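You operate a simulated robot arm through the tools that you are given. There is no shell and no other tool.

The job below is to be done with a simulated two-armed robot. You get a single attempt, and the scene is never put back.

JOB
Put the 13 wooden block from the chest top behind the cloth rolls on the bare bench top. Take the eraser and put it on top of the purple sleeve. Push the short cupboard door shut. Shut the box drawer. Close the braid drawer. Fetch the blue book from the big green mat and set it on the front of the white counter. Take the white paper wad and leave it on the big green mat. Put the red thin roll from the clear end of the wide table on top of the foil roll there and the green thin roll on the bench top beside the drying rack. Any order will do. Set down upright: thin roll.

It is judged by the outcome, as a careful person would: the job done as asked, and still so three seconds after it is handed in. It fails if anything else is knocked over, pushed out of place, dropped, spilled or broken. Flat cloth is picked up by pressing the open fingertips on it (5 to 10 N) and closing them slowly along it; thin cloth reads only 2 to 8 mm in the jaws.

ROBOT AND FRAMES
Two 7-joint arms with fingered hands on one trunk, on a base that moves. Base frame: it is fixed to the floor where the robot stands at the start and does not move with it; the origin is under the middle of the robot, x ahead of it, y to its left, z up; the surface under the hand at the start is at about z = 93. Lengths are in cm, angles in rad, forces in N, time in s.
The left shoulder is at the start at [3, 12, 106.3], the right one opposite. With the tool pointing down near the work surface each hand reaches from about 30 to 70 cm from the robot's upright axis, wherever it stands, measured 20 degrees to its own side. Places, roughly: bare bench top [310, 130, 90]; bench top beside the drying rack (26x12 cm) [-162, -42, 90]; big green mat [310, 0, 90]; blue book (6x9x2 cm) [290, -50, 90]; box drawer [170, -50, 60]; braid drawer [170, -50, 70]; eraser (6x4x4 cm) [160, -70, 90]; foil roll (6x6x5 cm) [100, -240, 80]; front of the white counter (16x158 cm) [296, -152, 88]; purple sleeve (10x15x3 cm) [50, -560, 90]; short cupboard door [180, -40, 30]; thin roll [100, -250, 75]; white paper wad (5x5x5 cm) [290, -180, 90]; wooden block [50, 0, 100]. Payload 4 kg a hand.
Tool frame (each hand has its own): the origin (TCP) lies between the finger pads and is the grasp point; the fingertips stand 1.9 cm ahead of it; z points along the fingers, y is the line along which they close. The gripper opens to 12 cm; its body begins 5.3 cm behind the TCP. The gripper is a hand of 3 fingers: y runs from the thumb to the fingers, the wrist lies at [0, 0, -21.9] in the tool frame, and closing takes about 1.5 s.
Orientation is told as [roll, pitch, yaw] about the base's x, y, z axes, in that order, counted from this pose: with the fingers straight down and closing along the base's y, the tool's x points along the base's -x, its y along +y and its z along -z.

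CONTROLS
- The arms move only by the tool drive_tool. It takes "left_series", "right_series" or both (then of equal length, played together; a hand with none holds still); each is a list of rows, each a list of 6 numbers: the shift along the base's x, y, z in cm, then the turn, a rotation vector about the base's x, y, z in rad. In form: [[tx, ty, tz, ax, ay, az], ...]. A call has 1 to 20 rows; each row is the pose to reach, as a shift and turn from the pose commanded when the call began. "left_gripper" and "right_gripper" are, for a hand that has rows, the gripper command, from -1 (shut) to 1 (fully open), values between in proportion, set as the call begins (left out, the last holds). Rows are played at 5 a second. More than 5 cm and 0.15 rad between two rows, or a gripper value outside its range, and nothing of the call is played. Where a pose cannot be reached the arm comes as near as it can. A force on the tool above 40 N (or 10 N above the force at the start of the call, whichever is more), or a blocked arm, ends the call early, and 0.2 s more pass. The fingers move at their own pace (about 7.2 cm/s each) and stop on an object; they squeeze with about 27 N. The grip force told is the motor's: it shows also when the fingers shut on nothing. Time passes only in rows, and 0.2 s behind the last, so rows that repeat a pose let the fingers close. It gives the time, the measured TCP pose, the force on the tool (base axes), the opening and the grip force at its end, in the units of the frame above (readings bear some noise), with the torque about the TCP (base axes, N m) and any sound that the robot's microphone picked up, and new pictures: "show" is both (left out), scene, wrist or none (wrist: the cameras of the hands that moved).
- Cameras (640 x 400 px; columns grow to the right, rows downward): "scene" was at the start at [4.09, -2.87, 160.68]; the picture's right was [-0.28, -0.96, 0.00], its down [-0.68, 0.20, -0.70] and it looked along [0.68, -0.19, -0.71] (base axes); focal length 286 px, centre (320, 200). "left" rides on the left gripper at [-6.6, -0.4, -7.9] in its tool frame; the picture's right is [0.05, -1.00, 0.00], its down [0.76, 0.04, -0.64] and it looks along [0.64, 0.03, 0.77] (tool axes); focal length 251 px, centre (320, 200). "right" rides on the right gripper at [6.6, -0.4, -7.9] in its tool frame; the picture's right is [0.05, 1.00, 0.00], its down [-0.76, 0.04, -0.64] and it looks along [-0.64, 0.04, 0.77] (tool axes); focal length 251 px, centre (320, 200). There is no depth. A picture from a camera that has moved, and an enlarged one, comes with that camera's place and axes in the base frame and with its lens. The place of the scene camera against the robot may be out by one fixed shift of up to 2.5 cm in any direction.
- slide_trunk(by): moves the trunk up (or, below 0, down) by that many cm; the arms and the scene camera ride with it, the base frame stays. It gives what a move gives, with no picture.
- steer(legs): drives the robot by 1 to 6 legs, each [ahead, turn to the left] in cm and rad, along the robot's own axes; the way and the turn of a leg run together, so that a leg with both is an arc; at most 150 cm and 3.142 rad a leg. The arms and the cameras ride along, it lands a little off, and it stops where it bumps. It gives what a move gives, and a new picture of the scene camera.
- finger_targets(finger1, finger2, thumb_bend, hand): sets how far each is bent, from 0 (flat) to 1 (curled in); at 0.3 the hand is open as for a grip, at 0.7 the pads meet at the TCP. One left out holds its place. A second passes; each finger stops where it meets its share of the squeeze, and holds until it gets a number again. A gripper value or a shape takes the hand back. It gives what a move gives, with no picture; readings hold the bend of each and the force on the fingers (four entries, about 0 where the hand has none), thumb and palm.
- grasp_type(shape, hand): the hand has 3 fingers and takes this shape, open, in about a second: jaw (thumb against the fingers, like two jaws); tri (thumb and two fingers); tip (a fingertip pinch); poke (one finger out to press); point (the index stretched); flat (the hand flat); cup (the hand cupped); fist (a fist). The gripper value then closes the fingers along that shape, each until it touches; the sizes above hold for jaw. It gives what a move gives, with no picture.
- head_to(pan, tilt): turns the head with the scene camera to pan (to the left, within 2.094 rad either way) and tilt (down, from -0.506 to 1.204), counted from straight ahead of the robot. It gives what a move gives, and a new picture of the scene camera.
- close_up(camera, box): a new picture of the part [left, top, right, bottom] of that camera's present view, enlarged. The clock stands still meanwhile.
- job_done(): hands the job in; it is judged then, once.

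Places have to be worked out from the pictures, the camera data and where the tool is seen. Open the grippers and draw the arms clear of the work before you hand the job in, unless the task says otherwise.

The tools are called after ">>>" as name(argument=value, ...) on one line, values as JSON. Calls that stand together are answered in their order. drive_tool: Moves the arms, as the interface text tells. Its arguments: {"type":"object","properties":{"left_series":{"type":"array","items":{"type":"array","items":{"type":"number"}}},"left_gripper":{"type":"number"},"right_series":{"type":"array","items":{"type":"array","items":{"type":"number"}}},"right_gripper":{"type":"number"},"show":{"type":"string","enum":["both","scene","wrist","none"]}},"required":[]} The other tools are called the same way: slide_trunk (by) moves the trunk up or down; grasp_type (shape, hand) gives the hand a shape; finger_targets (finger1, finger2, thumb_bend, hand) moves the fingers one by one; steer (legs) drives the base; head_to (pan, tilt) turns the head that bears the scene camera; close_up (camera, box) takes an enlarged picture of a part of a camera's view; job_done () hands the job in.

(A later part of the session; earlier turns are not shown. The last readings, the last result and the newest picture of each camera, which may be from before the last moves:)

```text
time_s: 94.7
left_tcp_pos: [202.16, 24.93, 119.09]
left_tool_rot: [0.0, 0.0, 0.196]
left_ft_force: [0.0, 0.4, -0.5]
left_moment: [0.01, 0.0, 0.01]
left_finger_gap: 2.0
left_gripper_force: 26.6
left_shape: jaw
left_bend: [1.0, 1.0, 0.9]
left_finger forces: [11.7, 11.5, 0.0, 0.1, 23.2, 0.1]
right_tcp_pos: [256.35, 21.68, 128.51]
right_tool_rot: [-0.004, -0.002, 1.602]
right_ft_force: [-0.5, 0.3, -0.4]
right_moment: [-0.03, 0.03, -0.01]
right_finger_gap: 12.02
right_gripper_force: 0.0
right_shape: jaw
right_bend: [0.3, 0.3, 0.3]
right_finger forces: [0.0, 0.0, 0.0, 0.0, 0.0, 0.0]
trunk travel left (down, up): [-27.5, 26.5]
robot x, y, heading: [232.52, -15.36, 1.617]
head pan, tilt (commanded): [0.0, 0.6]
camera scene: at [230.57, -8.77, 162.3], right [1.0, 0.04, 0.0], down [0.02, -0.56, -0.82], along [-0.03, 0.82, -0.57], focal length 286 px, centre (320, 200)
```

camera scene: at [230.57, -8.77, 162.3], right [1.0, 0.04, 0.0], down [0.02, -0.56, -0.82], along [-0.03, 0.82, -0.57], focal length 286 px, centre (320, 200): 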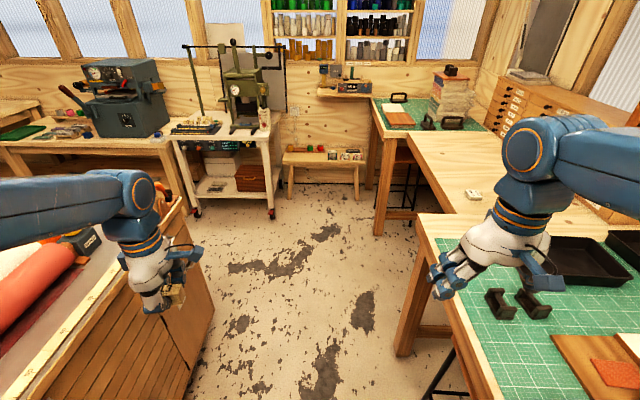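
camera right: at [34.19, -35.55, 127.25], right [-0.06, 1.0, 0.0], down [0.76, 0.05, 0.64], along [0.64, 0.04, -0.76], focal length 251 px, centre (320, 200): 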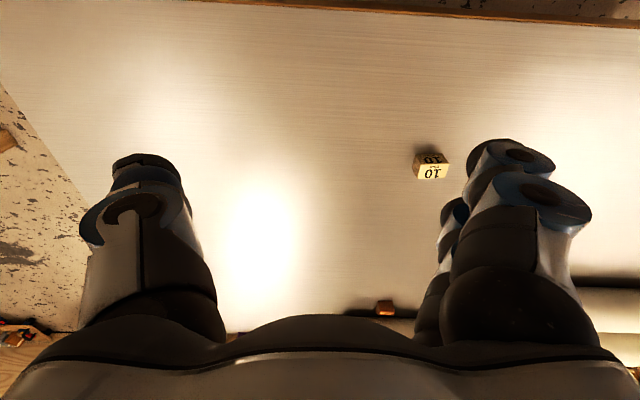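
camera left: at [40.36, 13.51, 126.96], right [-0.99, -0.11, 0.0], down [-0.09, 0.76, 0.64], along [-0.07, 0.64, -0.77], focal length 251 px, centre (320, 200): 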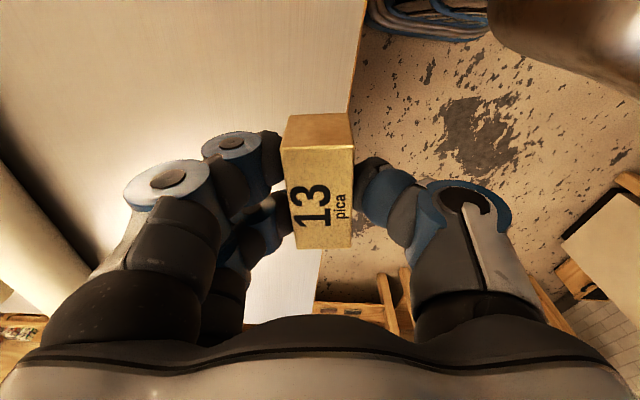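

Passed the door safely. I continue forward beside the bare bench, then turn right toward it.

>>> steer(legs=[[122, 0]])

>>> steer(legs=[[0, -0.8]])

>>> steer(legs=[[0, -0.8]])

```text
time_s: 100.9
left_tcp_pos: [193.61, 145.52, 119.02]
left_tool_rot: [0.0, -0.002, 0.227]
left_ft_force: [0.0, 1.0, 0.5]
left_moment: [0.01, 0.0, 0.0]
left_finger_gap: 2.03
left_gripper_force: 27.6
left_shape: jaw
left_bend: [1.0, 1.0, 0.9]
left_finger forces: [11.6, 11.6, 0.0, 0.0, 23.2, 0.0]
right_tcp_pos: [247.7, 144.07, 128.56]
right_tool_rot: [-0.004, -0.002, 1.636]
right_ft_force: [-0.1, -0.5, 0.2]
right_moment: [-0.01, -0.02, 0.0]
right_finger_gap: 11.98
right_gripper_force: 0.1
right_shape: jaw
right_bend: [0.3, 0.3, 0.3]
right_finger forces: [0.1, 0.0, 0.1, 0.0, 0.1, 0.0]
trunk travel left (down, up): [-27.5, 26.5]
robot x, y, heading: [225.12, 106.4, 1.641]
head pan, tilt (commanded): [0.0, 0.6]
camera scene: at [223.05, 112.84, 162.3], right [1.0, 0.08, 0.0], down [0.04, -0.56, -0.82], along [-0.06, 0.82, -0.57], focal length 286 px, centre (320, 200)
```

scene: 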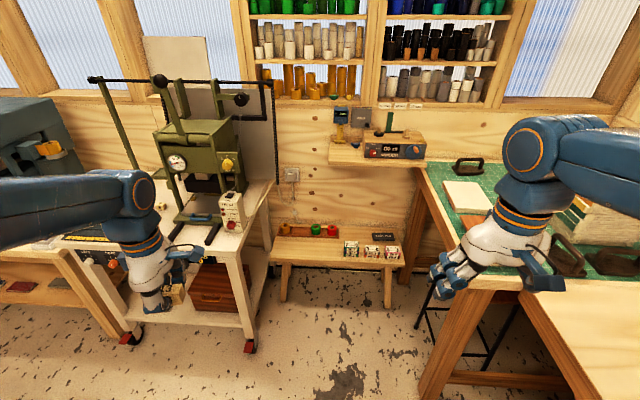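

```text
time_s: 103.5
left_tcp_pos: [230.79, 156.39, 119.02]
left_tool_rot: [0.001, -0.001, -0.561]
left_ft_force: [0.7, -0.5, -0.1]
left_moment: [0.0, 0.03, -0.01]
left_finger_gap: 2.03
left_gripper_force: 26.8
left_shape: jaw
left_bend: [1.0, 1.0, 0.9]
left_finger forces: [11.4, 11.2, 0.0, 0.0, 22.8, 0.0]
right_tcp_pos: [267.99, 116.66, 128.56]
right_tool_rot: [-0.001, -0.003, 0.847]
right_ft_force: [0.8, -0.9, -1.3]
right_moment: [-0.02, 0.02, 0.0]
right_finger_gap: 11.97
right_gripper_force: 0.1
right_shape: jaw
right_bend: [0.3, 0.3, 0.3]
right_finger forces: [0.0, 0.0, 0.0, 0.0, 0.1, 0.1]
trunk travel left (down, up): [-27.5, 26.5]
robot x, y, heading: [221.55, 109.55, 0.848]
head pan, tilt (commanded): [0.0, 0.6]
stopped in leg 1: the robot was blocked; the commanded pose is now the measured one
camera scene: at [224.88, 113.95, 162.29], right [0.75, -0.66, 0.0], down [-0.38, -0.42, -0.82], along [0.55, 0.62, -0.57], focal length 286 px, centre (320, 200)
```

scene: 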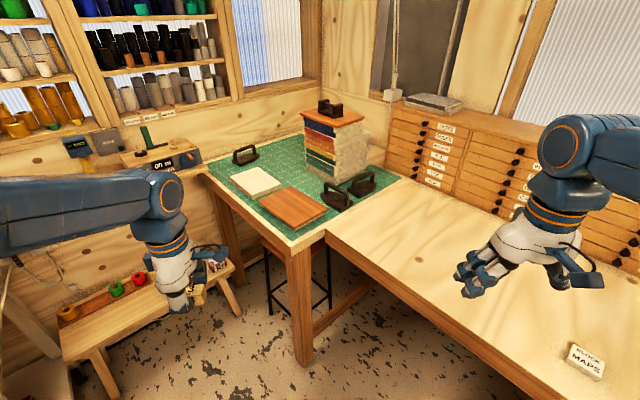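

```text
time_s: 106.2
left_tcp_pos: [261.94, 136.22, 119.07]
left_tool_rot: [0.002, 0.001, -1.35]
left_ft_force: [0.4, -0.2, -2.0]
left_moment: [0.0, -0.01, -0.01]
left_finger_gap: 2.0
left_gripper_force: 26.9
left_shape: jaw
left_bend: [1.0, 1.0, 0.9]
left_finger forces: [11.4, 11.3, 0.0, 0.1, 22.6, 0.0]
right_tcp_pos: [260.08, 81.99, 128.49]
right_tool_rot: [-0.002, 0.0, 0.057]
right_ft_force: [1.0, 0.5, -0.7]
right_moment: [0.05, -0.02, 0.0]
right_finger_gap: 11.98
right_gripper_force: 0.0
right_shape: jaw
right_bend: [0.3, 0.3, 0.3]
right_finger forces: [0.1, 0.1, 0.0, 0.0, 0.0, 0.0]
trunk travel left (down, up): [-27.5, 26.5]
robot x, y, heading: [222.34, 114.07, 0.064]
head pan, tilt (commanded): [0.0, 0.6]
stopped in leg 1: the robot was blocked; the commanded pose is now the measured one
camera scene: at [227.01, 113.74, 162.3], right [0.06, -1.0, 0.0], down [-0.56, -0.03, -0.83], along [0.82, 0.05, -0.56], focal length 286 px, centre (320, 200)
```

scene: 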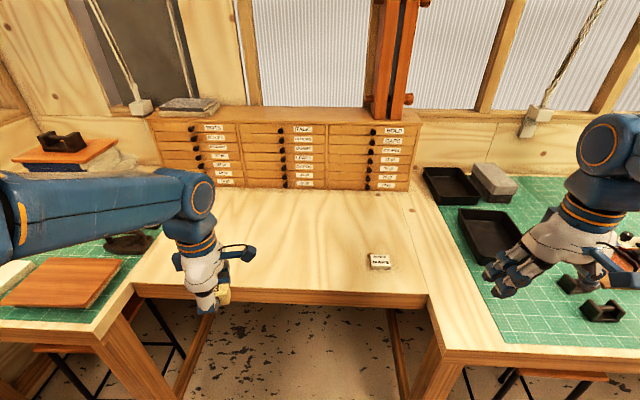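

At (222, 114) facing the bare bench (front edge x≈281). I move ahead 14 cm to bring the bench into reach.

>>> steer(legs=[[14, 0]])

```text
time_s: 107.5
left_tcp_pos: [276.17, 137.26, 119.06]
left_tool_rot: [0.0, -0.002, -1.351]
left_ft_force: [-1.1, 0.2, -0.1]
left_moment: [0.02, 0.0, -0.02]
left_finger_gap: 2.0
left_gripper_force: 27.7
left_shape: jaw
left_bend: [1.0, 1.0, 0.9]
left_finger forces: [11.4, 11.2, 0.0, 0.1, 22.6, 0.0]
right_tcp_pos: [274.21, 82.89, 128.56]
right_tool_rot: [-0.005, -0.002, 0.057]
right_ft_force: [0.6, -0.2, 0.2]
right_moment: [0.01, 0.01, -0.02]
right_finger_gap: 12.01
right_gripper_force: 0.1
right_shape: jaw
right_bend: [0.3, 0.3, 0.3]
right_finger forces: [0.0, 0.1, 0.0, 0.0, 0.0, 0.0]
trunk travel left (down, up): [-27.5, 26.5]
robot x, y, heading: [236.03, 114.84, 0.065]
head pan, tilt (commanded): [0.0, 0.6]
camera scene: at [241.4, 114.81, 162.29], right [0.06, -1.0, 0.0], down [-0.57, -0.03, -0.82], along [0.82, 0.05, -0.57], focal length 286 px, centre (320, 200)
```

scene: 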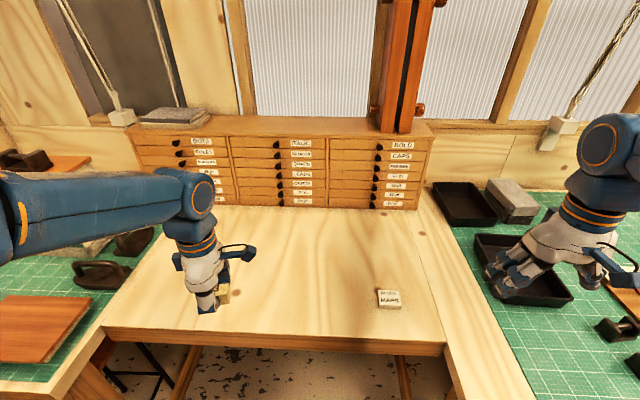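

I extend the left arm over the bench to about (300, 131) and lower to z≈97.

>>> drive_tool(left_series=[[4, -1, 0, 0, 0, 0], [8, -2, 0, 0, 0, 0], [12, -3, 0, 0, 0, 0], [16, -4, 0, 0, 0, 0], [20, -5, 0, 0, 0, 0], [24, -6, 0, 0, 0, 0], [24, -6, -4, 0, 0, 0], [24, -6, -8, 0, 0, 0], [24, -6, -12, 0, 0, 0], [24, -6, -16, 0, 0, 0], [24, -6, -20, 0, 0, 0], [24, -6, -22, 0, 0, 0], [24, -6, -22, 0, 0, 0]])

```text
time_s: 110.3
left_tcp_pos: [300.11, 131.09, 96.93]
left_tool_rot: [0.003, -0.003, -1.349]
left_ft_force: [-0.2, 0.0, -0.4]
left_moment: [0.0, 0.0, -0.02]
left_finger_gap: 1.99
left_gripper_force: 26.6
left_shape: jaw
left_bend: [1.0, 1.0, 0.9]
left_finger forces: [10.9, 10.7, 0.1, 0.1, 21.7, 0.1]
left hand out of reach, approached as far as the arm can: row 6
right_tcp_pos: [274.19, 82.88, 128.57]
right_tool_rot: [-0.002, -0.002, 0.058]
right_ft_force: [-0.4, -0.5, 0.1]
right_moment: [-0.01, -0.02, 0.0]
right_finger_gap: 12.01
right_gripper_force: 0.1
right_shape: jaw
right_bend: [0.3, 0.3, 0.3]
right_finger forces: [0.0, 0.1, 0.1, 0.0, 0.0, 0.1]
trunk travel left (down, up): [-27.5, 26.5]
robot x, y, heading: [236.21, 115.06, 0.057]
head pan, tilt (commanded): [0.0, 0.6]
camera scene: at [241.24, 114.77, 162.3], right [0.06, -1.0, 0.0], down [-0.56, -0.03, -0.82], along [0.82, 0.05, -0.57], focal length 286 px, centre (320, 200)
camera left: at [301.16, 124.54, 104.9], right [-0.99, -0.17, 0.0], down [-0.13, 0.76, 0.64], along [-0.11, 0.63, -0.77], focal length 251 px, centre (320, 200)
```

scene: 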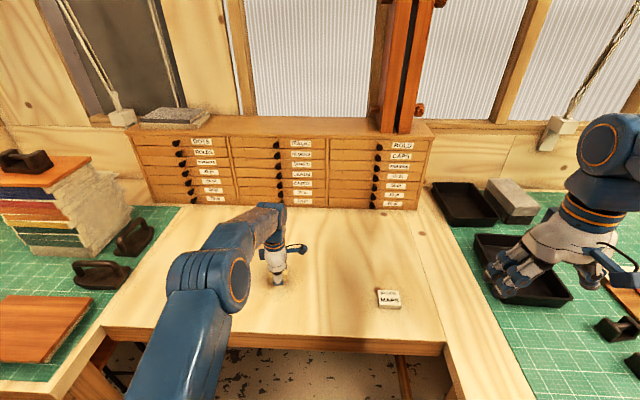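
left: 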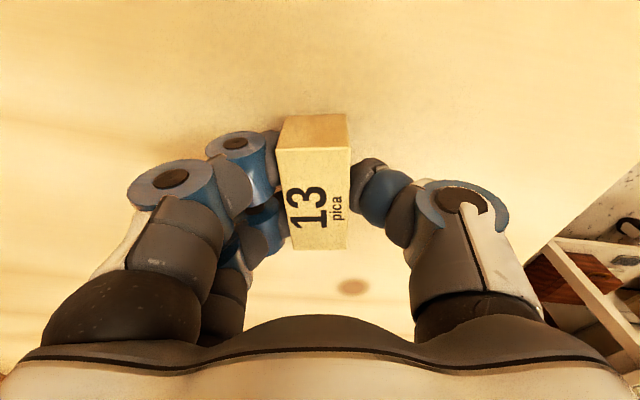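

Now I lower slowly until contact shows in the force reading.

>>> drive_tool(left_series=[[0, 0, -1, 0, 0, 0], [0, 0, -2, 0, 0, 0], [0, 0, -3, 0, 0, 0], [0, 0, -3.4, 0, 0, 0], [0, 0, -3.4, 0, 0, 0]], show="wrist")

```text
time_s: 111.0
left_tcp_pos: [300.42, 131.15, 95.87]
left_tool_rot: [0.022, -0.006, -1.35]
left_ft_force: [-5.5, 0.7, 23.9]
left_moment: [0.06, 0.06, 0.03]
left_finger_gap: 2.26
left_gripper_force: 26.6
left_shape: jaw
left_bend: [1.0, 1.0, 0.94]
left_finger forces: [14.3, 13.7, 0.1, 0.0, 33.9, 0.1]
right_tcp_pos: [273.91, 82.92, 128.57]
right_tool_rot: [-0.002, -0.004, 0.056]
right_ft_force: [0.3, 0.6, -0.4]
right_moment: [0.01, 0.03, -0.02]
right_finger_gap: 12.02
right_gripper_force: 0.1
right_shape: jaw
right_bend: [0.3, 0.3, 0.3]
right_finger forces: [0.0, 0.0, 0.1, 0.0, 0.1, 0.0]
trunk travel left (down, up): [-27.5, 26.5]
robot x, y, heading: [236.14, 115.01, 0.06]
head pan, tilt (commanded): [0.0, 0.6]
stopped in row 3 (left hand): the force on the tool passed its limit at 47 N (the readings are from after the stop); the commanded pose is now the measured one
camera left: at [301.41, 124.59, 103.84], right [-0.99, -0.17, -0.02], down [-0.14, 0.76, 0.64], along [-0.09, 0.63, -0.77], focal length 251 px, centre (320, 200)
```

left: 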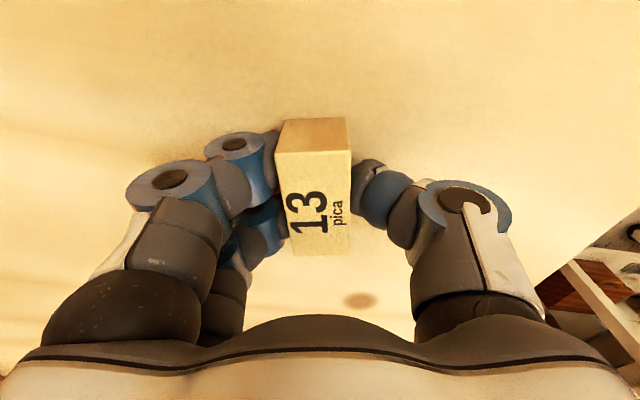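

Contact at TCP z≈95.9: the block rests on the bench. I ease up 0.2 cm and release, then rise.

>>> drive_tool(left_series=[[0, 0, 0.2, 0, 0, 0], [0, 0, 0.2, 0, 0, 0], [0, 0, 0.2, 0, 0, 0]], show="none")

>>> drive_tool(left_series=[[0, 0, 0, 0, 0, 0], [0, 0, 0, 0, 0, 0], [0, 0, 0, 0, 0, 0], [0, 0, 0, 0, 0, 0], [0, 0, 0, 0, 0, 0], [0, 0, 0, 0, 0, 0], [0, 0, 0, 0, 0, 0], [0, 0, 2, 0, 0, 0], [0, 0, 5, 0, 0, 0], [0, 0, 9, 0, 0, 0]], left_gripper=1)

```text
time_s: 111.8
left_tcp_pos: [300.44, 131.27, 95.77]
left_tool_rot: [0.02, -0.006, -1.349]
left_ft_force: [3.0, -0.5, 23.7]
left_moment: [0.04, -0.1, 0.0]
left_finger_gap: 2.23
left_gripper_force: 27.1
left_shape: jaw
left_bend: [1.0, 1.0, 0.94]
left_finger forces: [15.8, 15.7, 0.0, 0.1, 28.6, 0.0]
right_tcp_pos: [273.95, 82.95, 128.59]
right_tool_rot: [-0.003, -0.003, 0.056]
right_ft_force: [-0.2, 0.4, 0.6]
right_moment: [-0.02, -0.01, -0.01]
right_finger_gap: 11.98
right_gripper_force: 0.1
right_shape: jaw
right_bend: [0.3, 0.3, 0.3]
right_finger forces: [0.1, 0.0, 0.1, 0.0, 0.0, 0.0]
trunk travel left (down, up): [-27.5, 26.5]
robot x, y, heading: [235.89, 114.99, 0.059]
head pan, tilt (commanded): [0.0, 0.6]
```

```text
time_s: 114.0
left_tcp_pos: [300.33, 131.37, 104.65]
left_tool_rot: [0.017, -0.005, -1.349]
left_ft_force: [-0.9, 0.8, 0.5]
left_moment: [0.0, 0.01, 0.0]
left_finger_gap: 11.98
left_gripper_force: 0.0
left_shape: jaw
left_bend: [0.3, 0.3, 0.3]
left_finger forces: [0.1, 0.0, 0.0, 0.0, 0.0, 0.0]
right_tcp_pos: [273.88, 82.83, 128.68]
right_tool_rot: [-0.002, -0.003, 0.055]
right_ft_force: [0.0, 0.6, -0.1]
right_moment: [0.01, -0.04, -0.01]
right_finger_gap: 12.02
right_gripper_force: 0.0
right_shape: jaw
right_bend: [0.3, 0.3, 0.3]
right_finger forces: [0.1, 0.1, 0.1, 0.0, 0.0, 0.1]
trunk travel left (down, up): [-27.5, 26.5]
robot x, y, heading: [235.86, 115.06, 0.057]
head pan, tilt (commanded): [0.0, 0.6]
camera scene: at [241.12, 114.75, 162.3], right [0.06, -1.0, 0.0], down [-0.56, -0.03, -0.83], along [0.82, 0.05, -0.56], focal length 286 px, centre (320, 200)
camera left: at [301.35, 124.66, 112.61], right [-0.99, -0.17, -0.02], down [-0.14, 0.76, 0.64], along [-0.09, 0.63, -0.77], focal length 251 px, centre (320, 200)
```

scene: 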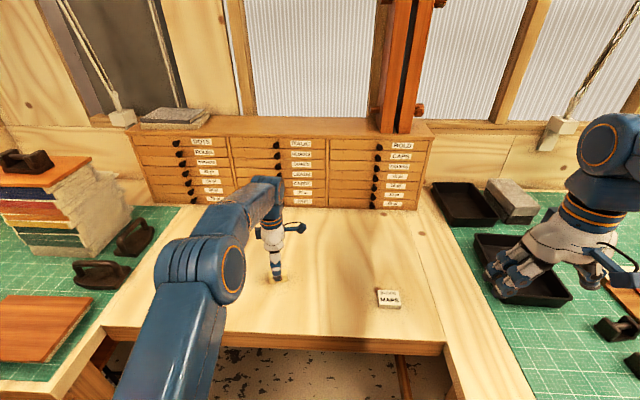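
left: 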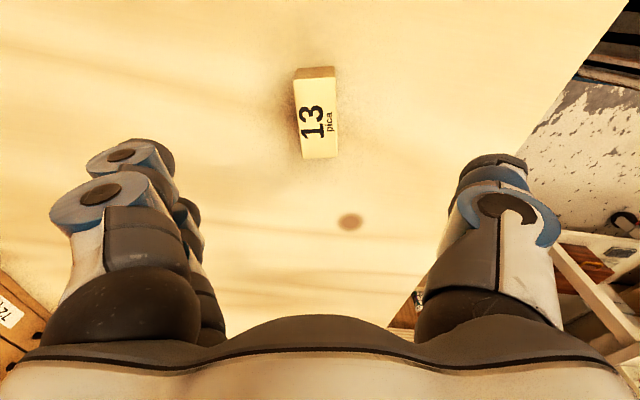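

Block 13 stands flat on the bare bench. I lift and draw the left arm back, restoring its orientation.

>>> drive_tool(left_series=[[0, 0, 4, 0, 0, 0], [0, 0, 8, 0, 0, 0], [-1, 0.4, 12, 0, 0, 0.1], [-4, 0.8, 14, 0, 0, 0.24], [-7, 1.2, 14, 0, 0, 0.38], [-10, 1.6, 14, 0, 0, 0.52], [-13, 2.0, 14, 0, 0, 0.66], [-16, 2.4, 14, 0, 0, 0.8], [-19, 2.8, 14, 0, 0, 0.94], [-22, 3, 14, 0, 0, 1.08], [-24, 3, 14, 0, 0, 1.22], [-26, 3, 14, 0, 0, 1.36], [-26, 3, 14, 0, 0, 1.4]])

```text
time_s: 116.8
left_tcp_pos: [274.63, 134.27, 118.52]
left_tool_rot: [0.016, -0.003, 0.053]
left_ft_force: [0.4, 0.2, -0.8]
left_moment: [-0.02, -0.02, -0.01]
left_finger_gap: 12.0
left_gripper_force: 0.1
left_shape: jaw
left_bend: [0.3, 0.3, 0.3]
left_finger forces: [0.1, 0.1, 0.0, 0.0, 0.1, 0.0]
right_tcp_pos: [274.1, 82.94, 128.52]
right_tool_rot: [-0.002, -0.003, 0.055]
right_ft_force: [0.3, 0.8, 1.0]
right_moment: [0.01, 0.03, -0.04]
right_finger_gap: 12.01
right_gripper_force: 0.0
right_shape: jaw
right_bend: [0.3, 0.3, 0.3]
right_finger forces: [0.1, 0.0, 0.0, 0.0, 0.0, 0.1]
trunk travel left (down, up): [-27.5, 26.5]
robot x, y, heading: [235.99, 114.89, 0.06]
head pan, tilt (commanded): [0.0, 0.6]
camera scene: at [241.28, 114.76, 162.3], right [0.06, -1.0, 0.0], down [-0.56, -0.03, -0.82], along [0.82, 0.05, -0.57], focal length 286 px, centre (320, 200)
camera left: at [281.15, 133.99, 126.51], right [0.0, -1.0, -0.02], down [-0.77, -0.01, 0.64], along [-0.64, 0.01, -0.77], focal length 251 px, centre (320, 200)
```

scene: 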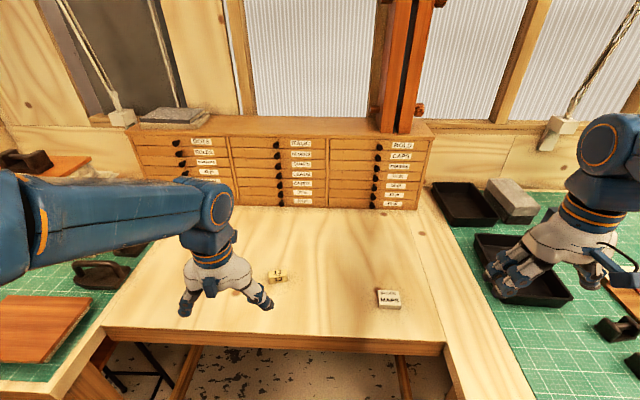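
left: 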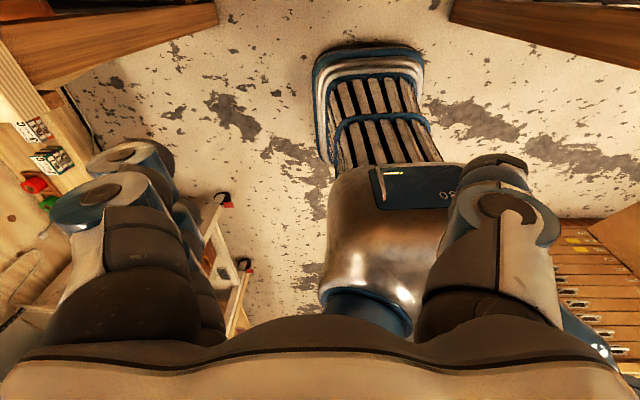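

The base footprint is about ±25 cm wide and 27 cm ahead, good to know. I back off and turn right toward -y.

>>> steer(legs=[[-14, 0]])

>>> steer(legs=[[0, -0.8]])

>>> steer(legs=[[0, -0.8]])

```text
time_s: 118.2
left_tcp_pos: [259.86, 133.31, 118.66]
left_tool_rot: [0.016, -0.005, 0.052]
left_ft_force: [-0.8, 0.2, 0.4]
left_moment: [-0.04, -0.05, 0.0]
left_finger_gap: 12.02
left_gripper_force: 0.1
left_shape: jaw
left_bend: [0.3, 0.3, 0.3]
left_finger forces: [0.0, 0.0, 0.1, 0.1, 0.1, 0.0]
right_tcp_pos: [259.47, 82.06, 128.6]
right_tool_rot: [-0.001, -0.004, 0.056]
right_ft_force: [0.0, 0.5, 0.3]
right_moment: [0.0, -0.03, -0.01]
right_finger_gap: 11.99
right_gripper_force: 0.1
right_shape: jaw
right_bend: [0.3, 0.3, 0.3]
right_finger forces: [0.0, 0.0, 0.0, 0.1, 0.1, 0.0]
trunk travel left (down, up): [-27.5, 26.5]
robot x, y, heading: [221.84, 113.96, 0.058]
head pan, tilt (commanded): [0.0, 0.6]
camera scene: at [226.6, 113.91, 162.31], right [0.06, -1.0, 0.0], down [-0.56, -0.03, -0.83], along [0.82, 0.05, -0.56], focal length 286 px, centre (320, 200)
```

scene: 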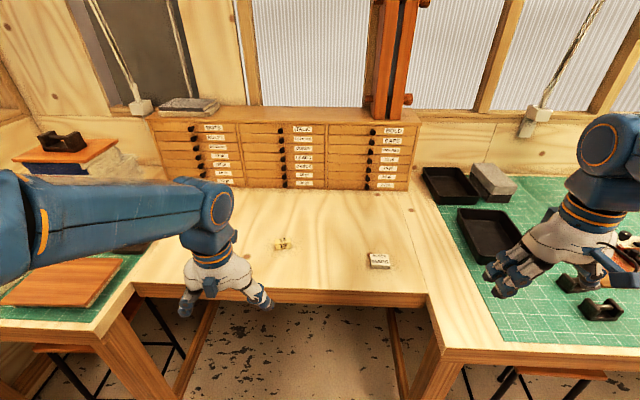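

```text
time_s: 120.6
left_tcp_pos: [262.3, 100.17, 118.52]
left_tool_rot: [0.016, -0.005, -0.747]
left_ft_force: [0.6, -0.4, -0.3]
left_moment: [0.03, 0.0, 0.01]
left_finger_gap: 12.04
left_gripper_force: 0.2
left_shape: jaw
left_bend: [0.3, 0.3, 0.3]
left_finger forces: [0.0, 0.0, 0.1, 0.1, 0.1, 0.0]
right_tcp_pos: [225.25, 64.72, 128.57]
right_tool_rot: [-0.003, -0.005, -0.743]
right_ft_force: [-0.5, -0.7, -0.1]
right_moment: [-0.01, 0.0, 0.03]
right_finger_gap: 12.01
right_gripper_force: 0.1
right_shape: jaw
right_bend: [0.3, 0.3, 0.3]
right_finger forces: [0.0, 0.0, 0.0, 0.0, 0.0, 0.0]
trunk travel left (down, up): [-27.5, 26.5]
robot x, y, heading: [224.65, 117.58, -0.74]
head pan, tilt (commanded): [0.0, 0.6]
camera scene: at [227.89, 112.21, 162.3], right [-0.67, -0.74, 0.0], down [-0.42, 0.38, -0.83], along [0.61, -0.56, -0.56], focal length 286 px, centre (320, 200)
```

scene: 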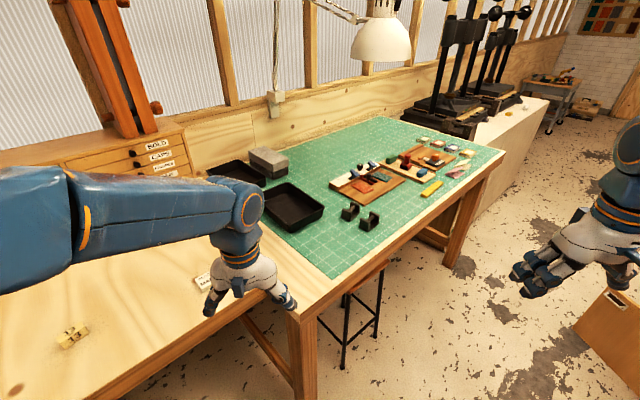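

```text
time_s: 123.1
left_tcp_pos: [238.51, 77.88, 118.45]
left_tool_rot: [0.018, -0.002, -1.543]
left_ft_force: [-0.2, -0.8, -0.3]
left_moment: [0.03, -0.03, -0.02]
left_finger_gap: 11.99
left_gripper_force: 0.1
left_shape: jaw
left_bend: [0.3, 0.3, 0.3]
left_finger forces: [0.0, 0.1, 0.0, 0.0, 0.1, 0.0]
right_tcp_pos: [187.31, 79.42, 128.32]
right_tool_rot: [0.0, 0.0, -1.536]
right_ft_force: [-0.3, -0.8, -1.2]
right_moment: [0.04, -0.03, -0.03]
right_finger_gap: 11.98
right_gripper_force: 0.1
right_shape: jaw
right_bend: [0.3, 0.3, 0.3]
right_finger forces: [0.0, 0.1, 0.1, 0.0, 0.0, 0.1]
trunk travel left (down, up): [-27.5, 26.5]
robot x, y, heading: [228.7, 117.44, -1.523]
head pan, tilt (commanded): [0.0, 0.6]
camera scene: at [227.05, 109.45, 162.29], right [-1.0, -0.05, 0.0], down [-0.03, 0.57, -0.82], along [0.04, -0.82, -0.57], focal length 286 px, centre (320, 200)
```

scene: 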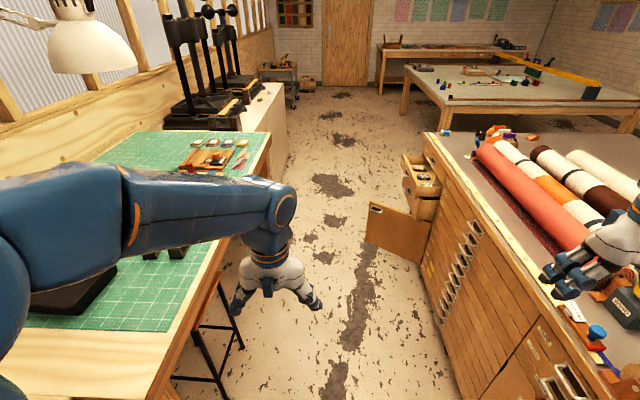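

Now facing -y at (229, 117). I zoom in on the open drawers and door from this side.

>>> close_up(camera="scene", box=[340, 110, 540, 290])

>>> close_up(camera="scene", box=[140, 120, 300, 220])

```text
2.22 times, centred on (440, 200) of scene
camera zoom: at [227.05, 109.45, 162.29], right [-1.0, -0.05, 0.0], down [-0.03, 0.57, -0.82], along [0.04, -0.82, -0.57], focal length 636 px, centre (53, 200)
```

zoom: 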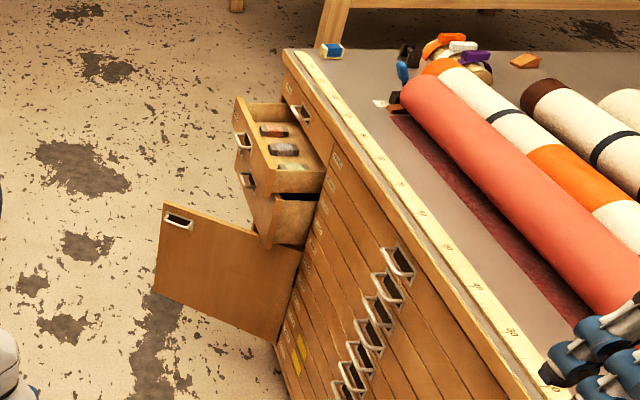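

```text
4.00 times, centred on (220, 170) of scene
camera zoom: at [227.05, 109.45, 162.29], right [-1.0, -0.05, 0.0], down [-0.03, 0.57, -0.82], along [0.04, -0.82, -0.57], focal length 1144 px, centre (720, 320)
```

zoom: 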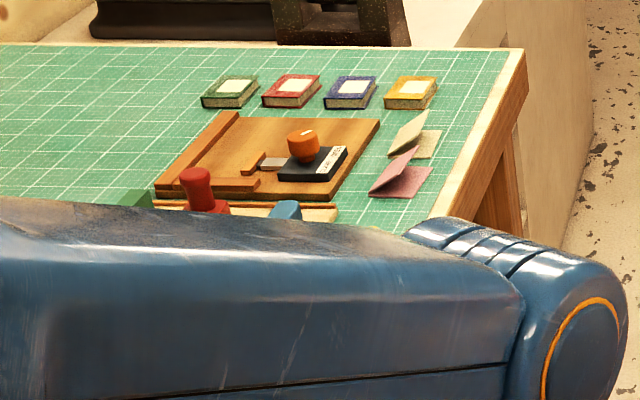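

The door spans z≈19–54 with hinge at (166.5, -25) and free edge at (201, -47). I drive ahead to y≈-5, then turn right to face it diagonally.

>>> steer(legs=[[118, 0]])

>>> steer(legs=[[0, -0.8]])

```text
time_s: 129.0
left_tcp_pos: [244.97, -37.43, 118.52]
left_tool_rot: [0.016, -0.003, -1.535]
left_ft_force: [-0.5, 0.1, -0.3]
left_moment: [0.0, 0.02, 0.02]
left_finger_gap: 12.01
left_gripper_force: 0.1
left_shape: jaw
left_bend: [0.3, 0.3, 0.3]
left_finger forces: [0.0, 0.0, 0.0, 0.0, 0.0, 0.0]
right_tcp_pos: [193.54, -36.3, 128.46]
right_tool_rot: [-0.004, -0.003, -1.53]
right_ft_force: [-0.3, 0.1, -0.4]
right_moment: [0.02, -0.01, -0.02]
right_finger_gap: 12.0
right_gripper_force: 0.1
right_shape: jaw
right_bend: [0.3, 0.3, 0.3]
right_finger forces: [0.0, 0.0, 0.1, 0.0, 0.1, 0.0]
trunk travel left (down, up): [-27.5, 26.5]
robot x, y, heading: [235.03, 1.5, -1.516]
head pan, tilt (commanded): [0.0, 0.6]
camera scene: at [233.31, -5.91, 162.3], right [-1.0, -0.05, 0.0], down [-0.03, 0.56, -0.82], along [0.04, -0.82, -0.57], focal length 286 px, centre (320, 200)
```

scene: 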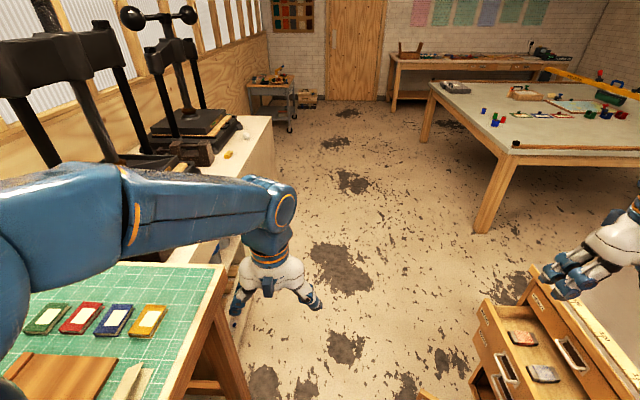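

```text
time_s: 131.4
left_tcp_pos: [214.76, -33.42, 118.46]
left_tool_rot: [0.02, -0.004, -2.308]
left_ft_force: [0.1, 0.4, -0.2]
left_moment: [-0.02, -0.03, -0.01]
left_finger_gap: 12.01
left_gripper_force: 0.1
left_shape: jaw
left_bend: [0.3, 0.3, 0.3]
left_finger forces: [0.0, 0.0, 0.0, 0.0, 0.1, 0.0]
right_tcp_pos: [178.77, 3.15, 128.56]
right_tool_rot: [-0.001, -0.002, -2.299]
right_ft_force: [0.7, 0.3, -0.3]
right_moment: [0.01, -0.03, 0.01]
right_finger_gap: 12.0
right_gripper_force: 0.0
right_shape: jaw
right_bend: [0.3, 0.3, 0.3]
right_finger forces: [0.1, 0.0, 0.0, 0.0, 0.1, 0.0]
trunk travel left (down, up): [-27.5, 26.5]
robot x, y, heading: [238.34, -1.17, -2.305]
head pan, tilt (commanded): [0.0, 0.6]
stopped in leg 1: the robot was blocked; the commanded pose is now the measured one
camera scene: at [231.74, -6.86, 162.29], right [-0.74, 0.67, 0.0], down [0.38, 0.42, -0.82], along [-0.55, -0.61, -0.57], focal length 286 px, centre (320, 200)
```

scene: 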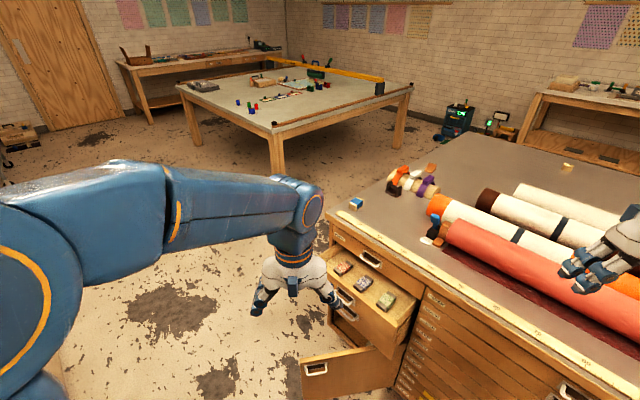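

The robot is at (238, -1). I pull the right hand in, move closer and turn a bit more so the drawers face the left hand.

>>> drive_tool(right_series=[[3.5, -3, 0, 0, 0, 0], [7, -6, 0, 0, 0, 0], [10.5, -9, 0, 0, 0, 0], [14, -12, 0, 0, 0, 0], [14, -12, 0, 0, 0, 0]], show="none")

>>> steer(legs=[[14, 0]])

>>> steer(legs=[[0, -0.5]])

```text
time_s: 132.6
left_tcp_pos: [214.99, -33.62, 118.51]
left_tool_rot: [0.018, -0.004, -2.307]
left_ft_force: [-0.8, 0.3, 0.1]
left_moment: [-0.04, 0.01, -0.02]
left_finger_gap: 12.02
left_gripper_force: 0.1
left_shape: jaw
left_bend: [0.3, 0.3, 0.3]
left_finger forces: [0.0, 0.0, 0.0, 0.0, 0.0, 0.1]
right_tcp_pos: [192.99, -8.94, 128.8]
right_tool_rot: [-0.002, -0.004, -2.297]
right_ft_force: [0.1, -0.2, -0.3]
right_moment: [-0.02, 0.02, 0.01]
right_finger_gap: 11.98
right_gripper_force: 0.1
right_shape: jaw
right_bend: [0.3, 0.3, 0.3]
right_finger forces: [0.0, 0.0, 0.0, 0.1, 0.1, 0.1]
trunk travel left (down, up): [-27.5, 26.5]
robot x, y, heading: [238.84, -1.31, -2.309]
head pan, tilt (commanded): [0.0, 0.6]
```

```text
time_s: 134.0
left_tcp_pos: [205.46, -44.25, 118.46]
left_tool_rot: [0.014, -0.003, -2.309]
left_ft_force: [0.0, -0.3, -0.2]
left_moment: [0.04, -0.06, -0.03]
left_finger_gap: 12.0
left_gripper_force: 0.0
left_shape: jaw
left_bend: [0.3, 0.3, 0.3]
left_finger forces: [0.1, 0.0, 0.0, 0.0, 0.0, 0.0]
right_tcp_pos: [183.22, -19.62, 128.77]
right_tool_rot: [-0.001, -0.003, -2.298]
right_ft_force: [-1.2, -0.6, 0.0]
right_moment: [0.06, -0.01, 0.01]
right_finger_gap: 12.02
right_gripper_force: 0.0
right_shape: jaw
right_bend: [0.3, 0.3, 0.3]
right_finger forces: [0.0, 0.0, 0.1, 0.0, 0.0, 0.1]
trunk travel left (down, up): [-27.5, 26.5]
robot x, y, heading: [229.05, -11.71, -2.304]
head pan, tilt (commanded): [0.0, 0.6]
camera scene: at [222.33, -17.63, 162.29], right [-0.74, 0.67, 0.0], down [0.38, 0.42, -0.82], along [-0.55, -0.61, -0.57], focal length 286 px, centre (320, 200)
```

scene: 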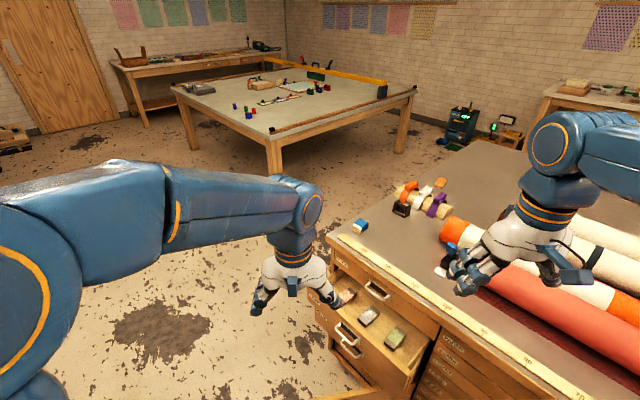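

```text
time_s: 135.8
left_tcp_pos: [192.48, -28.88, 118.56]
left_tool_rot: [0.015, -0.007, -2.808]
left_ft_force: [-0.9, 0.7, 0.3]
left_moment: [-0.02, -0.02, -0.01]
left_finger_gap: 12.01
left_gripper_force: 0.2
left_shape: jaw
left_bend: [0.3, 0.3, 0.3]
left_finger forces: [0.1, 0.0, 0.1, 0.0, 0.1, 0.1]
right_tcp_pos: [185.04, 3.21, 128.74]
right_tool_rot: [-0.001, -0.003, -2.802]
right_ft_force: [0.3, -1.0, -0.7]
right_moment: [0.04, -0.02, -0.04]
right_finger_gap: 11.99
right_gripper_force: 0.0
right_shape: jaw
right_bend: [0.3, 0.3, 0.3]
right_finger forces: [0.0, 0.1, 0.0, 0.0, 0.0, 0.0]
trunk travel left (down, up): [-27.5, 26.5]
robot x, y, heading: [229.23, -14.95, -2.811]
head pan, tilt (commanded): [0.0, 0.6]
camera scene: at [221.19, -17.48, 162.3], right [-0.32, 0.95, 0.0], down [0.54, 0.18, -0.82], along [-0.78, -0.27, -0.57], focal length 286 px, centre (320, 200)
```

scene: 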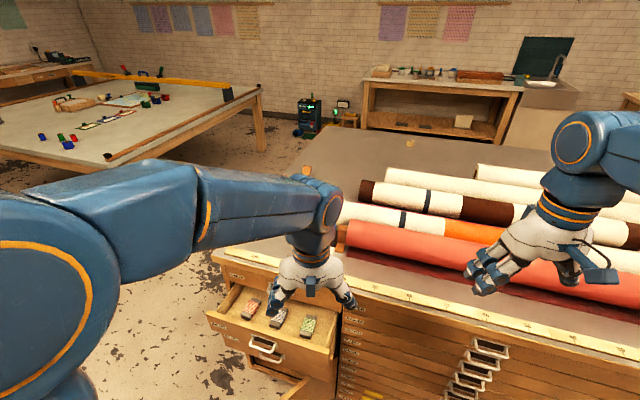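

Facing the drawers at (229, -15). I tuck the right hand back, make a left fist, and lower the trunk.

>>> drive_tool(right_series=[[3.5, 1.2, 0, 0, 0, 0], [7, 2.4, 0, 0, 0, 0], [7, 2.4, 0, 0, 0, 0]], left_series=[[2, -2, 0, 0, 0, 0], [4, -5, 0, 0, 0, 0], [5, -8, 0, 0, 0, 0]], show="none")

>>> grasp_type(hand="left", shape="fist")

>>> slide_trunk(by=-24)

>>> head_to(pan=0.2, tilt=0.9)

```text
time_s: 136.6
left_tcp_pos: [197.48, -37.14, 118.49]
left_tool_rot: [0.016, -0.003, -2.81]
left_ft_force: [-0.2, 0.3, 0.4]
left_moment: [0.0, 0.03, 0.0]
left_finger_gap: 12.01
left_gripper_force: 0.0
left_shape: jaw
left_bend: [0.3, 0.3, 0.3]
left_finger forces: [0.0, 0.1, 0.0, 0.0, 0.1, 0.1]
right_tcp_pos: [192.09, 5.56, 128.85]
right_tool_rot: [-0.003, -0.002, -2.799]
right_ft_force: [-0.4, -0.1, -0.2]
right_moment: [0.04, 0.01, -0.02]
right_finger_gap: 11.98
right_gripper_force: 0.0
right_shape: jaw
right_bend: [0.3, 0.3, 0.3]
right_finger forces: [0.0, 0.1, 0.0, 0.1, 0.0, 0.1]
trunk travel left (down, up): [-27.5, 26.5]
robot x, y, heading: [229.43, -14.62, -2.814]
head pan, tilt (commanded): [0.0, 0.6]
```

```text
time_s: 137.5
left_tcp_pos: [197.52, -36.98, 118.59]
left_tool_rot: [0.015, -0.001, -2.808]
left_ft_force: [-0.8, -0.3, -0.3]
left_moment: [0.0, 0.01, -0.03]
left_finger_gap: 0.0
left_gripper_force: 0.0
left_shape: fist
left_bend: [1.0, 1.0, 0.67]
left_finger forces: [0.1, 0.0, 0.1, 0.0, 0.0, 0.1]
right_tcp_pos: [192.13, 5.68, 128.82]
right_tool_rot: [-0.001, -0.003, -2.802]
right_ft_force: [0.1, -0.6, 0.6]
right_moment: [0.01, -0.02, -0.02]
right_finger_gap: 12.0
right_gripper_force: 0.1
right_shape: jaw
right_bend: [0.3, 0.3, 0.3]
right_finger forces: [0.0, 0.0, 0.0, 0.0, 0.0, 0.0]
trunk travel left (down, up): [-27.5, 26.5]
robot x, y, heading: [229.35, -14.64, -2.809]
head pan, tilt (commanded): [0.0, 0.6]
```

```text
time_s: 140.0
left_tcp_pos: [197.61, -37.02, 94.69]
left_tool_rot: [0.017, -0.005, -2.809]
left_ft_force: [-0.4, -0.7, -0.1]
left_moment: [0.02, -0.01, 0.01]
left_finger_gap: 0.01
left_gripper_force: 0.1
left_shape: fist
left_bend: [1.0, 1.0, 0.67]
left_finger forces: [0.0, 0.1, 0.0, 0.1, 0.0, 0.1]
right_tcp_pos: [192.16, 5.64, 104.85]
right_tool_rot: [-0.001, -0.006, -2.802]
right_ft_force: [-0.1, 0.6, -0.6]
right_moment: [0.04, -0.05, -0.02]
right_finger_gap: 12.0
right_gripper_force: 0.0
right_shape: jaw
right_bend: [0.3, 0.3, 0.3]
right_finger forces: [0.0, 0.0, 0.0, 0.0, 0.1, 0.1]
trunk travel left (down, up): [-3.5, 50.5]
robot x, y, heading: [229.13, -14.51, -2.81]
head pan, tilt (commanded): [0.0, 0.6]
```

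```text
time_s: 140.8
left_tcp_pos: [197.57, -37.05, 94.7]
left_tool_rot: [0.016, -0.003, -2.808]
left_ft_force: [0.7, 0.9, 0.3]
left_moment: [-0.03, 0.04, 0.0]
left_finger_gap: 0.01
left_gripper_force: 0.0
left_shape: fist
left_bend: [1.0, 1.0, 0.67]
left_finger forces: [0.0, 0.2, 0.0, 0.1, 0.0, 0.1]
right_tcp_pos: [192.05, 5.68, 104.81]
right_tool_rot: [-0.003, -0.005, -2.801]
right_ft_force: [-0.5, 0.6, 0.3]
right_moment: [0.01, -0.01, -0.03]
right_finger_gap: 11.99
right_gripper_force: 0.1
right_shape: jaw
right_bend: [0.3, 0.3, 0.3]
right_finger forces: [0.1, 0.1, 0.1, 0.0, 0.0, 0.1]
trunk travel left (down, up): [-3.5, 50.5]
robot x, y, heading: [229.46, -14.84, -2.81]
head pan, tilt (commanded): [0.201, 0.901]
camera scene: at [223.03, -18.46, 135.83], right [-0.5, 0.86, 0.0], down [0.68, 0.39, -0.62], along [-0.54, -0.31, -0.78], focal length 286 px, centre (320, 200)
```

scene: 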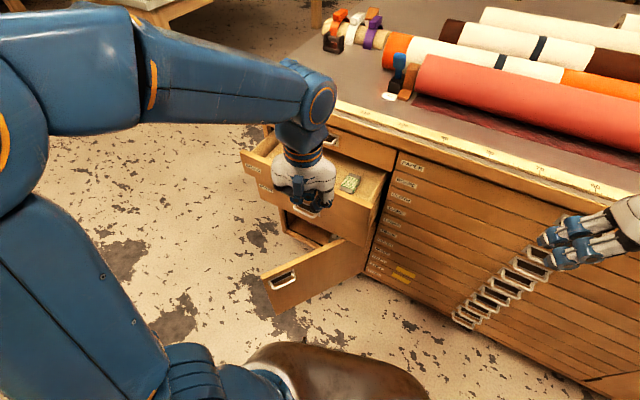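

The fist is ready. I pitch the left hand forward (toward -x) while lowering it in front of the top drawer.

>>> drive_tool(left_series=[[0, 0, -2, 0, 0.14, 0], [0, -0.5, -4, 0, 0.28, 0], [0, -1, -7, 0, 0.42, 0], [-1, -1.5, -10, 0, 0.56, 0], [-3, -2, -13, 0, 0.7, 0], [-5, -2.5, -16, 0, 0.84, 0], [-6, -3, -18.5, 0, 0.98, 0], [-7, -3, -20.5, 0, 1.1, 0], [-7, -3, -20.5, 0, 1.1, 0]])

```text
time_s: 142.8
left_tcp_pos: [190.64, -39.91, 74.27]
left_tool_rot: [-0.557, -1.007, -2.484]
left_ft_force: [0.0, 0.3, 0.0]
left_moment: [0.01, 0.0, 0.03]
left_finger_gap: 0.0
left_gripper_force: 0.1
left_shape: fist
left_bend: [1.0, 1.0, 0.67]
left_finger forces: [0.1, 0.1, 0.0, 0.0, 0.0, 0.0]
left hand out of reach, approached as far as the arm can: row 4, 5, 6
right_tcp_pos: [192.13, 5.66, 104.71]
right_tool_rot: [-0.003, -0.005, -2.801]
right_ft_force: [0.4, 0.1, -1.0]
right_moment: [0.01, 0.01, -0.01]
right_finger_gap: 11.98
right_gripper_force: 0.0
right_shape: jaw
right_bend: [0.3, 0.3, 0.3]
right_finger forces: [0.0, 0.0, 0.1, 0.0, 0.0, 0.0]
trunk travel left (down, up): [-3.5, 50.5]
robot x, y, heading: [229.29, -14.46, -2.81]
head pan, tilt (commanded): [0.201, 0.901]
camera scene: at [223.06, -18.49, 135.83], right [-0.5, 0.86, 0.0], down [0.68, 0.4, -0.62], along [-0.54, -0.31, -0.78], focal length 286 px, centre (320, 200)
camera left: at [194.84, -41.76, 83.49], right [-0.14, 0.96, 0.24], down [0.9, 0.22, -0.37], along [-0.4, 0.16, -0.9], focal length 251 px, centre (320, 200)
```

scene: 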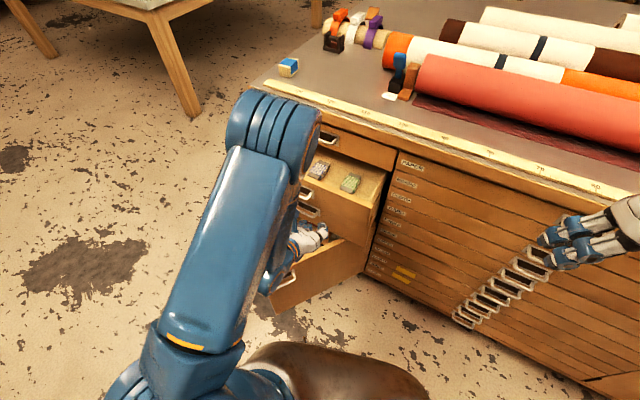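
left: 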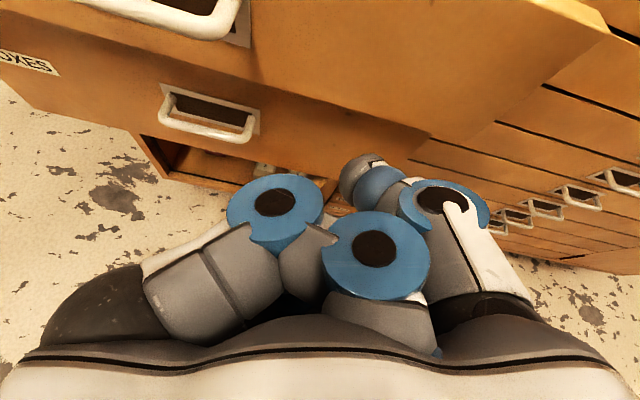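

The fist is in front of the top drawer at y≈-40, beside its handle. I push along -x slowly.

>>> drive_tool(left_series=[[-2, 0, 0, 0, 0, 0], [-4, 0, 0, 0, 0, 0], [-6, 0, 0, 0, 0, 0], [-8, 0, 0, 0, 0, 0], [-10, 0, 0, 0, 0, 0], [-11, 0, 0, 0, 0, 0], [-12, 0, 0, 0, 0, 0], [-13, 0, 0, 0, 0, 0], [-14, 0, 0, 0, 0, 0]])

```text
time_s: 144.8
left_tcp_pos: [176.51, -39.95, 74.13]
left_tool_rot: [-0.557, -1.005, -2.486]
left_ft_force: [1.0, 0.3, 0.5]
left_moment: [-0.03, 0.0, 0.0]
left_finger_gap: 0.0
left_gripper_force: 0.0
left_shape: fist
left_bend: [1.0, 1.0, 0.67]
left_finger forces: [0.1, 0.0, 0.0, 0.0, 0.0, 0.0]
right_tcp_pos: [192.19, 5.71, 104.78]
right_tool_rot: [-0.002, -0.004, -2.802]
right_ft_force: [-0.8, 0.6, -0.3]
right_moment: [0.0, 0.01, 0.02]
right_finger_gap: 12.01
right_gripper_force: 0.1
right_shape: jaw
right_bend: [0.3, 0.3, 0.3]
right_finger forces: [0.0, 0.0, 0.0, 0.1, 0.0, 0.0]
trunk travel left (down, up): [-3.5, 50.5]
robot x, y, heading: [229.25, -14.94, -2.818]
head pan, tilt (commanded): [0.201, 0.901]
camera scene: at [223.01, -18.47, 135.82], right [-0.5, 0.86, 0.0], down [0.68, 0.4, -0.62], along [-0.54, -0.31, -0.78], focal length 286 px, centre (320, 200)
camera left: at [180.68, -41.78, 83.52], right [-0.14, 0.96, 0.24], down [0.9, 0.22, -0.36], along [-0.4, 0.16, -0.9], focal length 251 px, centre (320, 200)
```

scene: 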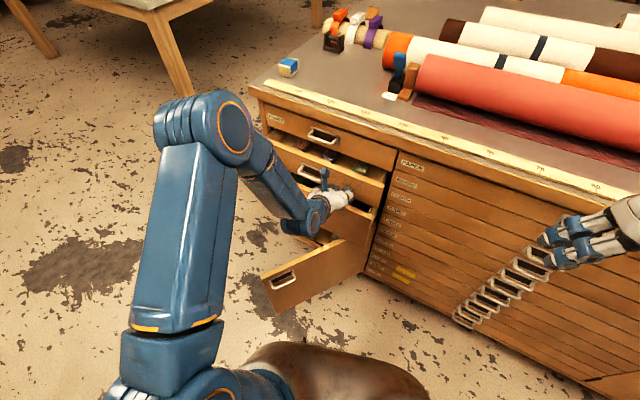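
left: 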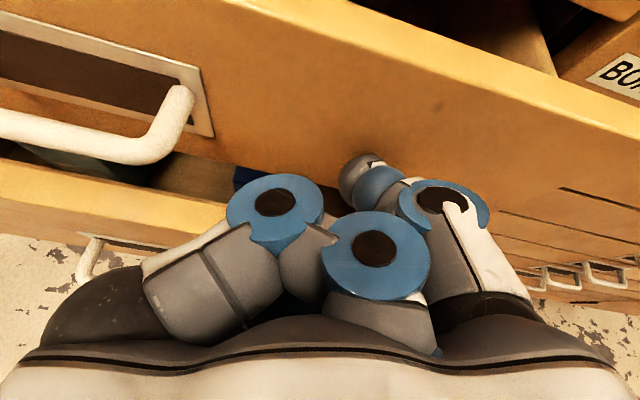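

The drawer moves easily. I continue pushing until it seats.

>>> drive_tool(left_series=[[-1, 0, 0, 0, 0, 0], [-2, 0, 0, 0, 0, 0], [-3, 0, 0, 0, 0, 0], [-4, 0, 0, 0, 0, 0], [-5, 0, 0, 0, 0, 0], [-6, 0, 0, 0, 0, 0], [-7, 0, 0, 0, 0, 0], [-8, 0, 0, 0, 0, 0], [-9, 0, 0, 0, 0, 0], [-10, 0, 0, 0, 0, 0], [-11, 0, 0, 0, 0, 0], [-12, 0, 0, 0, 0, 0]])

```text
time_s: 146.6
left_tcp_pos: [169.2, -39.23, 73.52]
left_tool_rot: [-0.546, -0.987, -2.51]
left_ft_force: [18.2, 2.8, 1.5]
left_moment: [-0.01, 0.03, -0.12]
left_finger_gap: 0.02
left_gripper_force: 0.0
left_shape: fist
left_bend: [1.0, 1.0, 0.79]
left_finger forces: [0.1, 0.0, 0.0, 0.1, 18.6, 0.1]
right_tcp_pos: [192.16, 5.64, 104.83]
right_tool_rot: [-0.002, -0.004, -2.802]
right_ft_force: [0.0, 0.0, -0.1]
right_moment: [0.05, -0.01, 0.0]
right_finger_gap: 12.0
right_gripper_force: 0.1
right_shape: jaw
right_bend: [0.3, 0.3, 0.3]
right_finger forces: [0.0, 0.1, 0.1, 0.1, 0.0, 0.0]
trunk travel left (down, up): [-3.5, 50.5]
robot x, y, heading: [229.46, -14.44, -2.818]
head pan, tilt (commanded): [0.201, 0.901]
stopped in row 9 (left hand): the force on the tool passed its limit at 45 N (the readings are from after the stop); the commanded pose is now the measured one
camera scene: at [223.21, -18.46, 135.83], right [-0.5, 0.86, 0.0], down [0.68, 0.4, -0.62], along [-0.54, -0.31, -0.78], focal length 286 px, centre (320, 200)
camera left: at [173.21, -41.19, 82.89], right [-0.13, 0.96, 0.24], down [0.91, 0.21, -0.35], along [-0.38, 0.18, -0.91], focal length 251 px, centre (320, 200)
```

scene: 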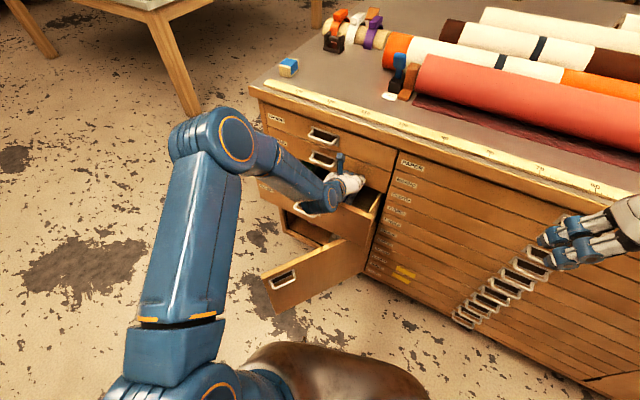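
left: 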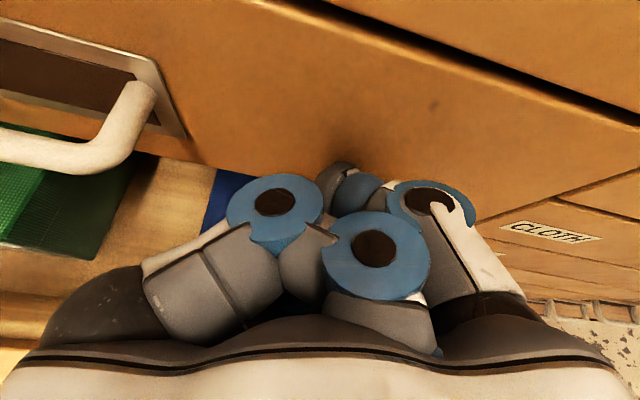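

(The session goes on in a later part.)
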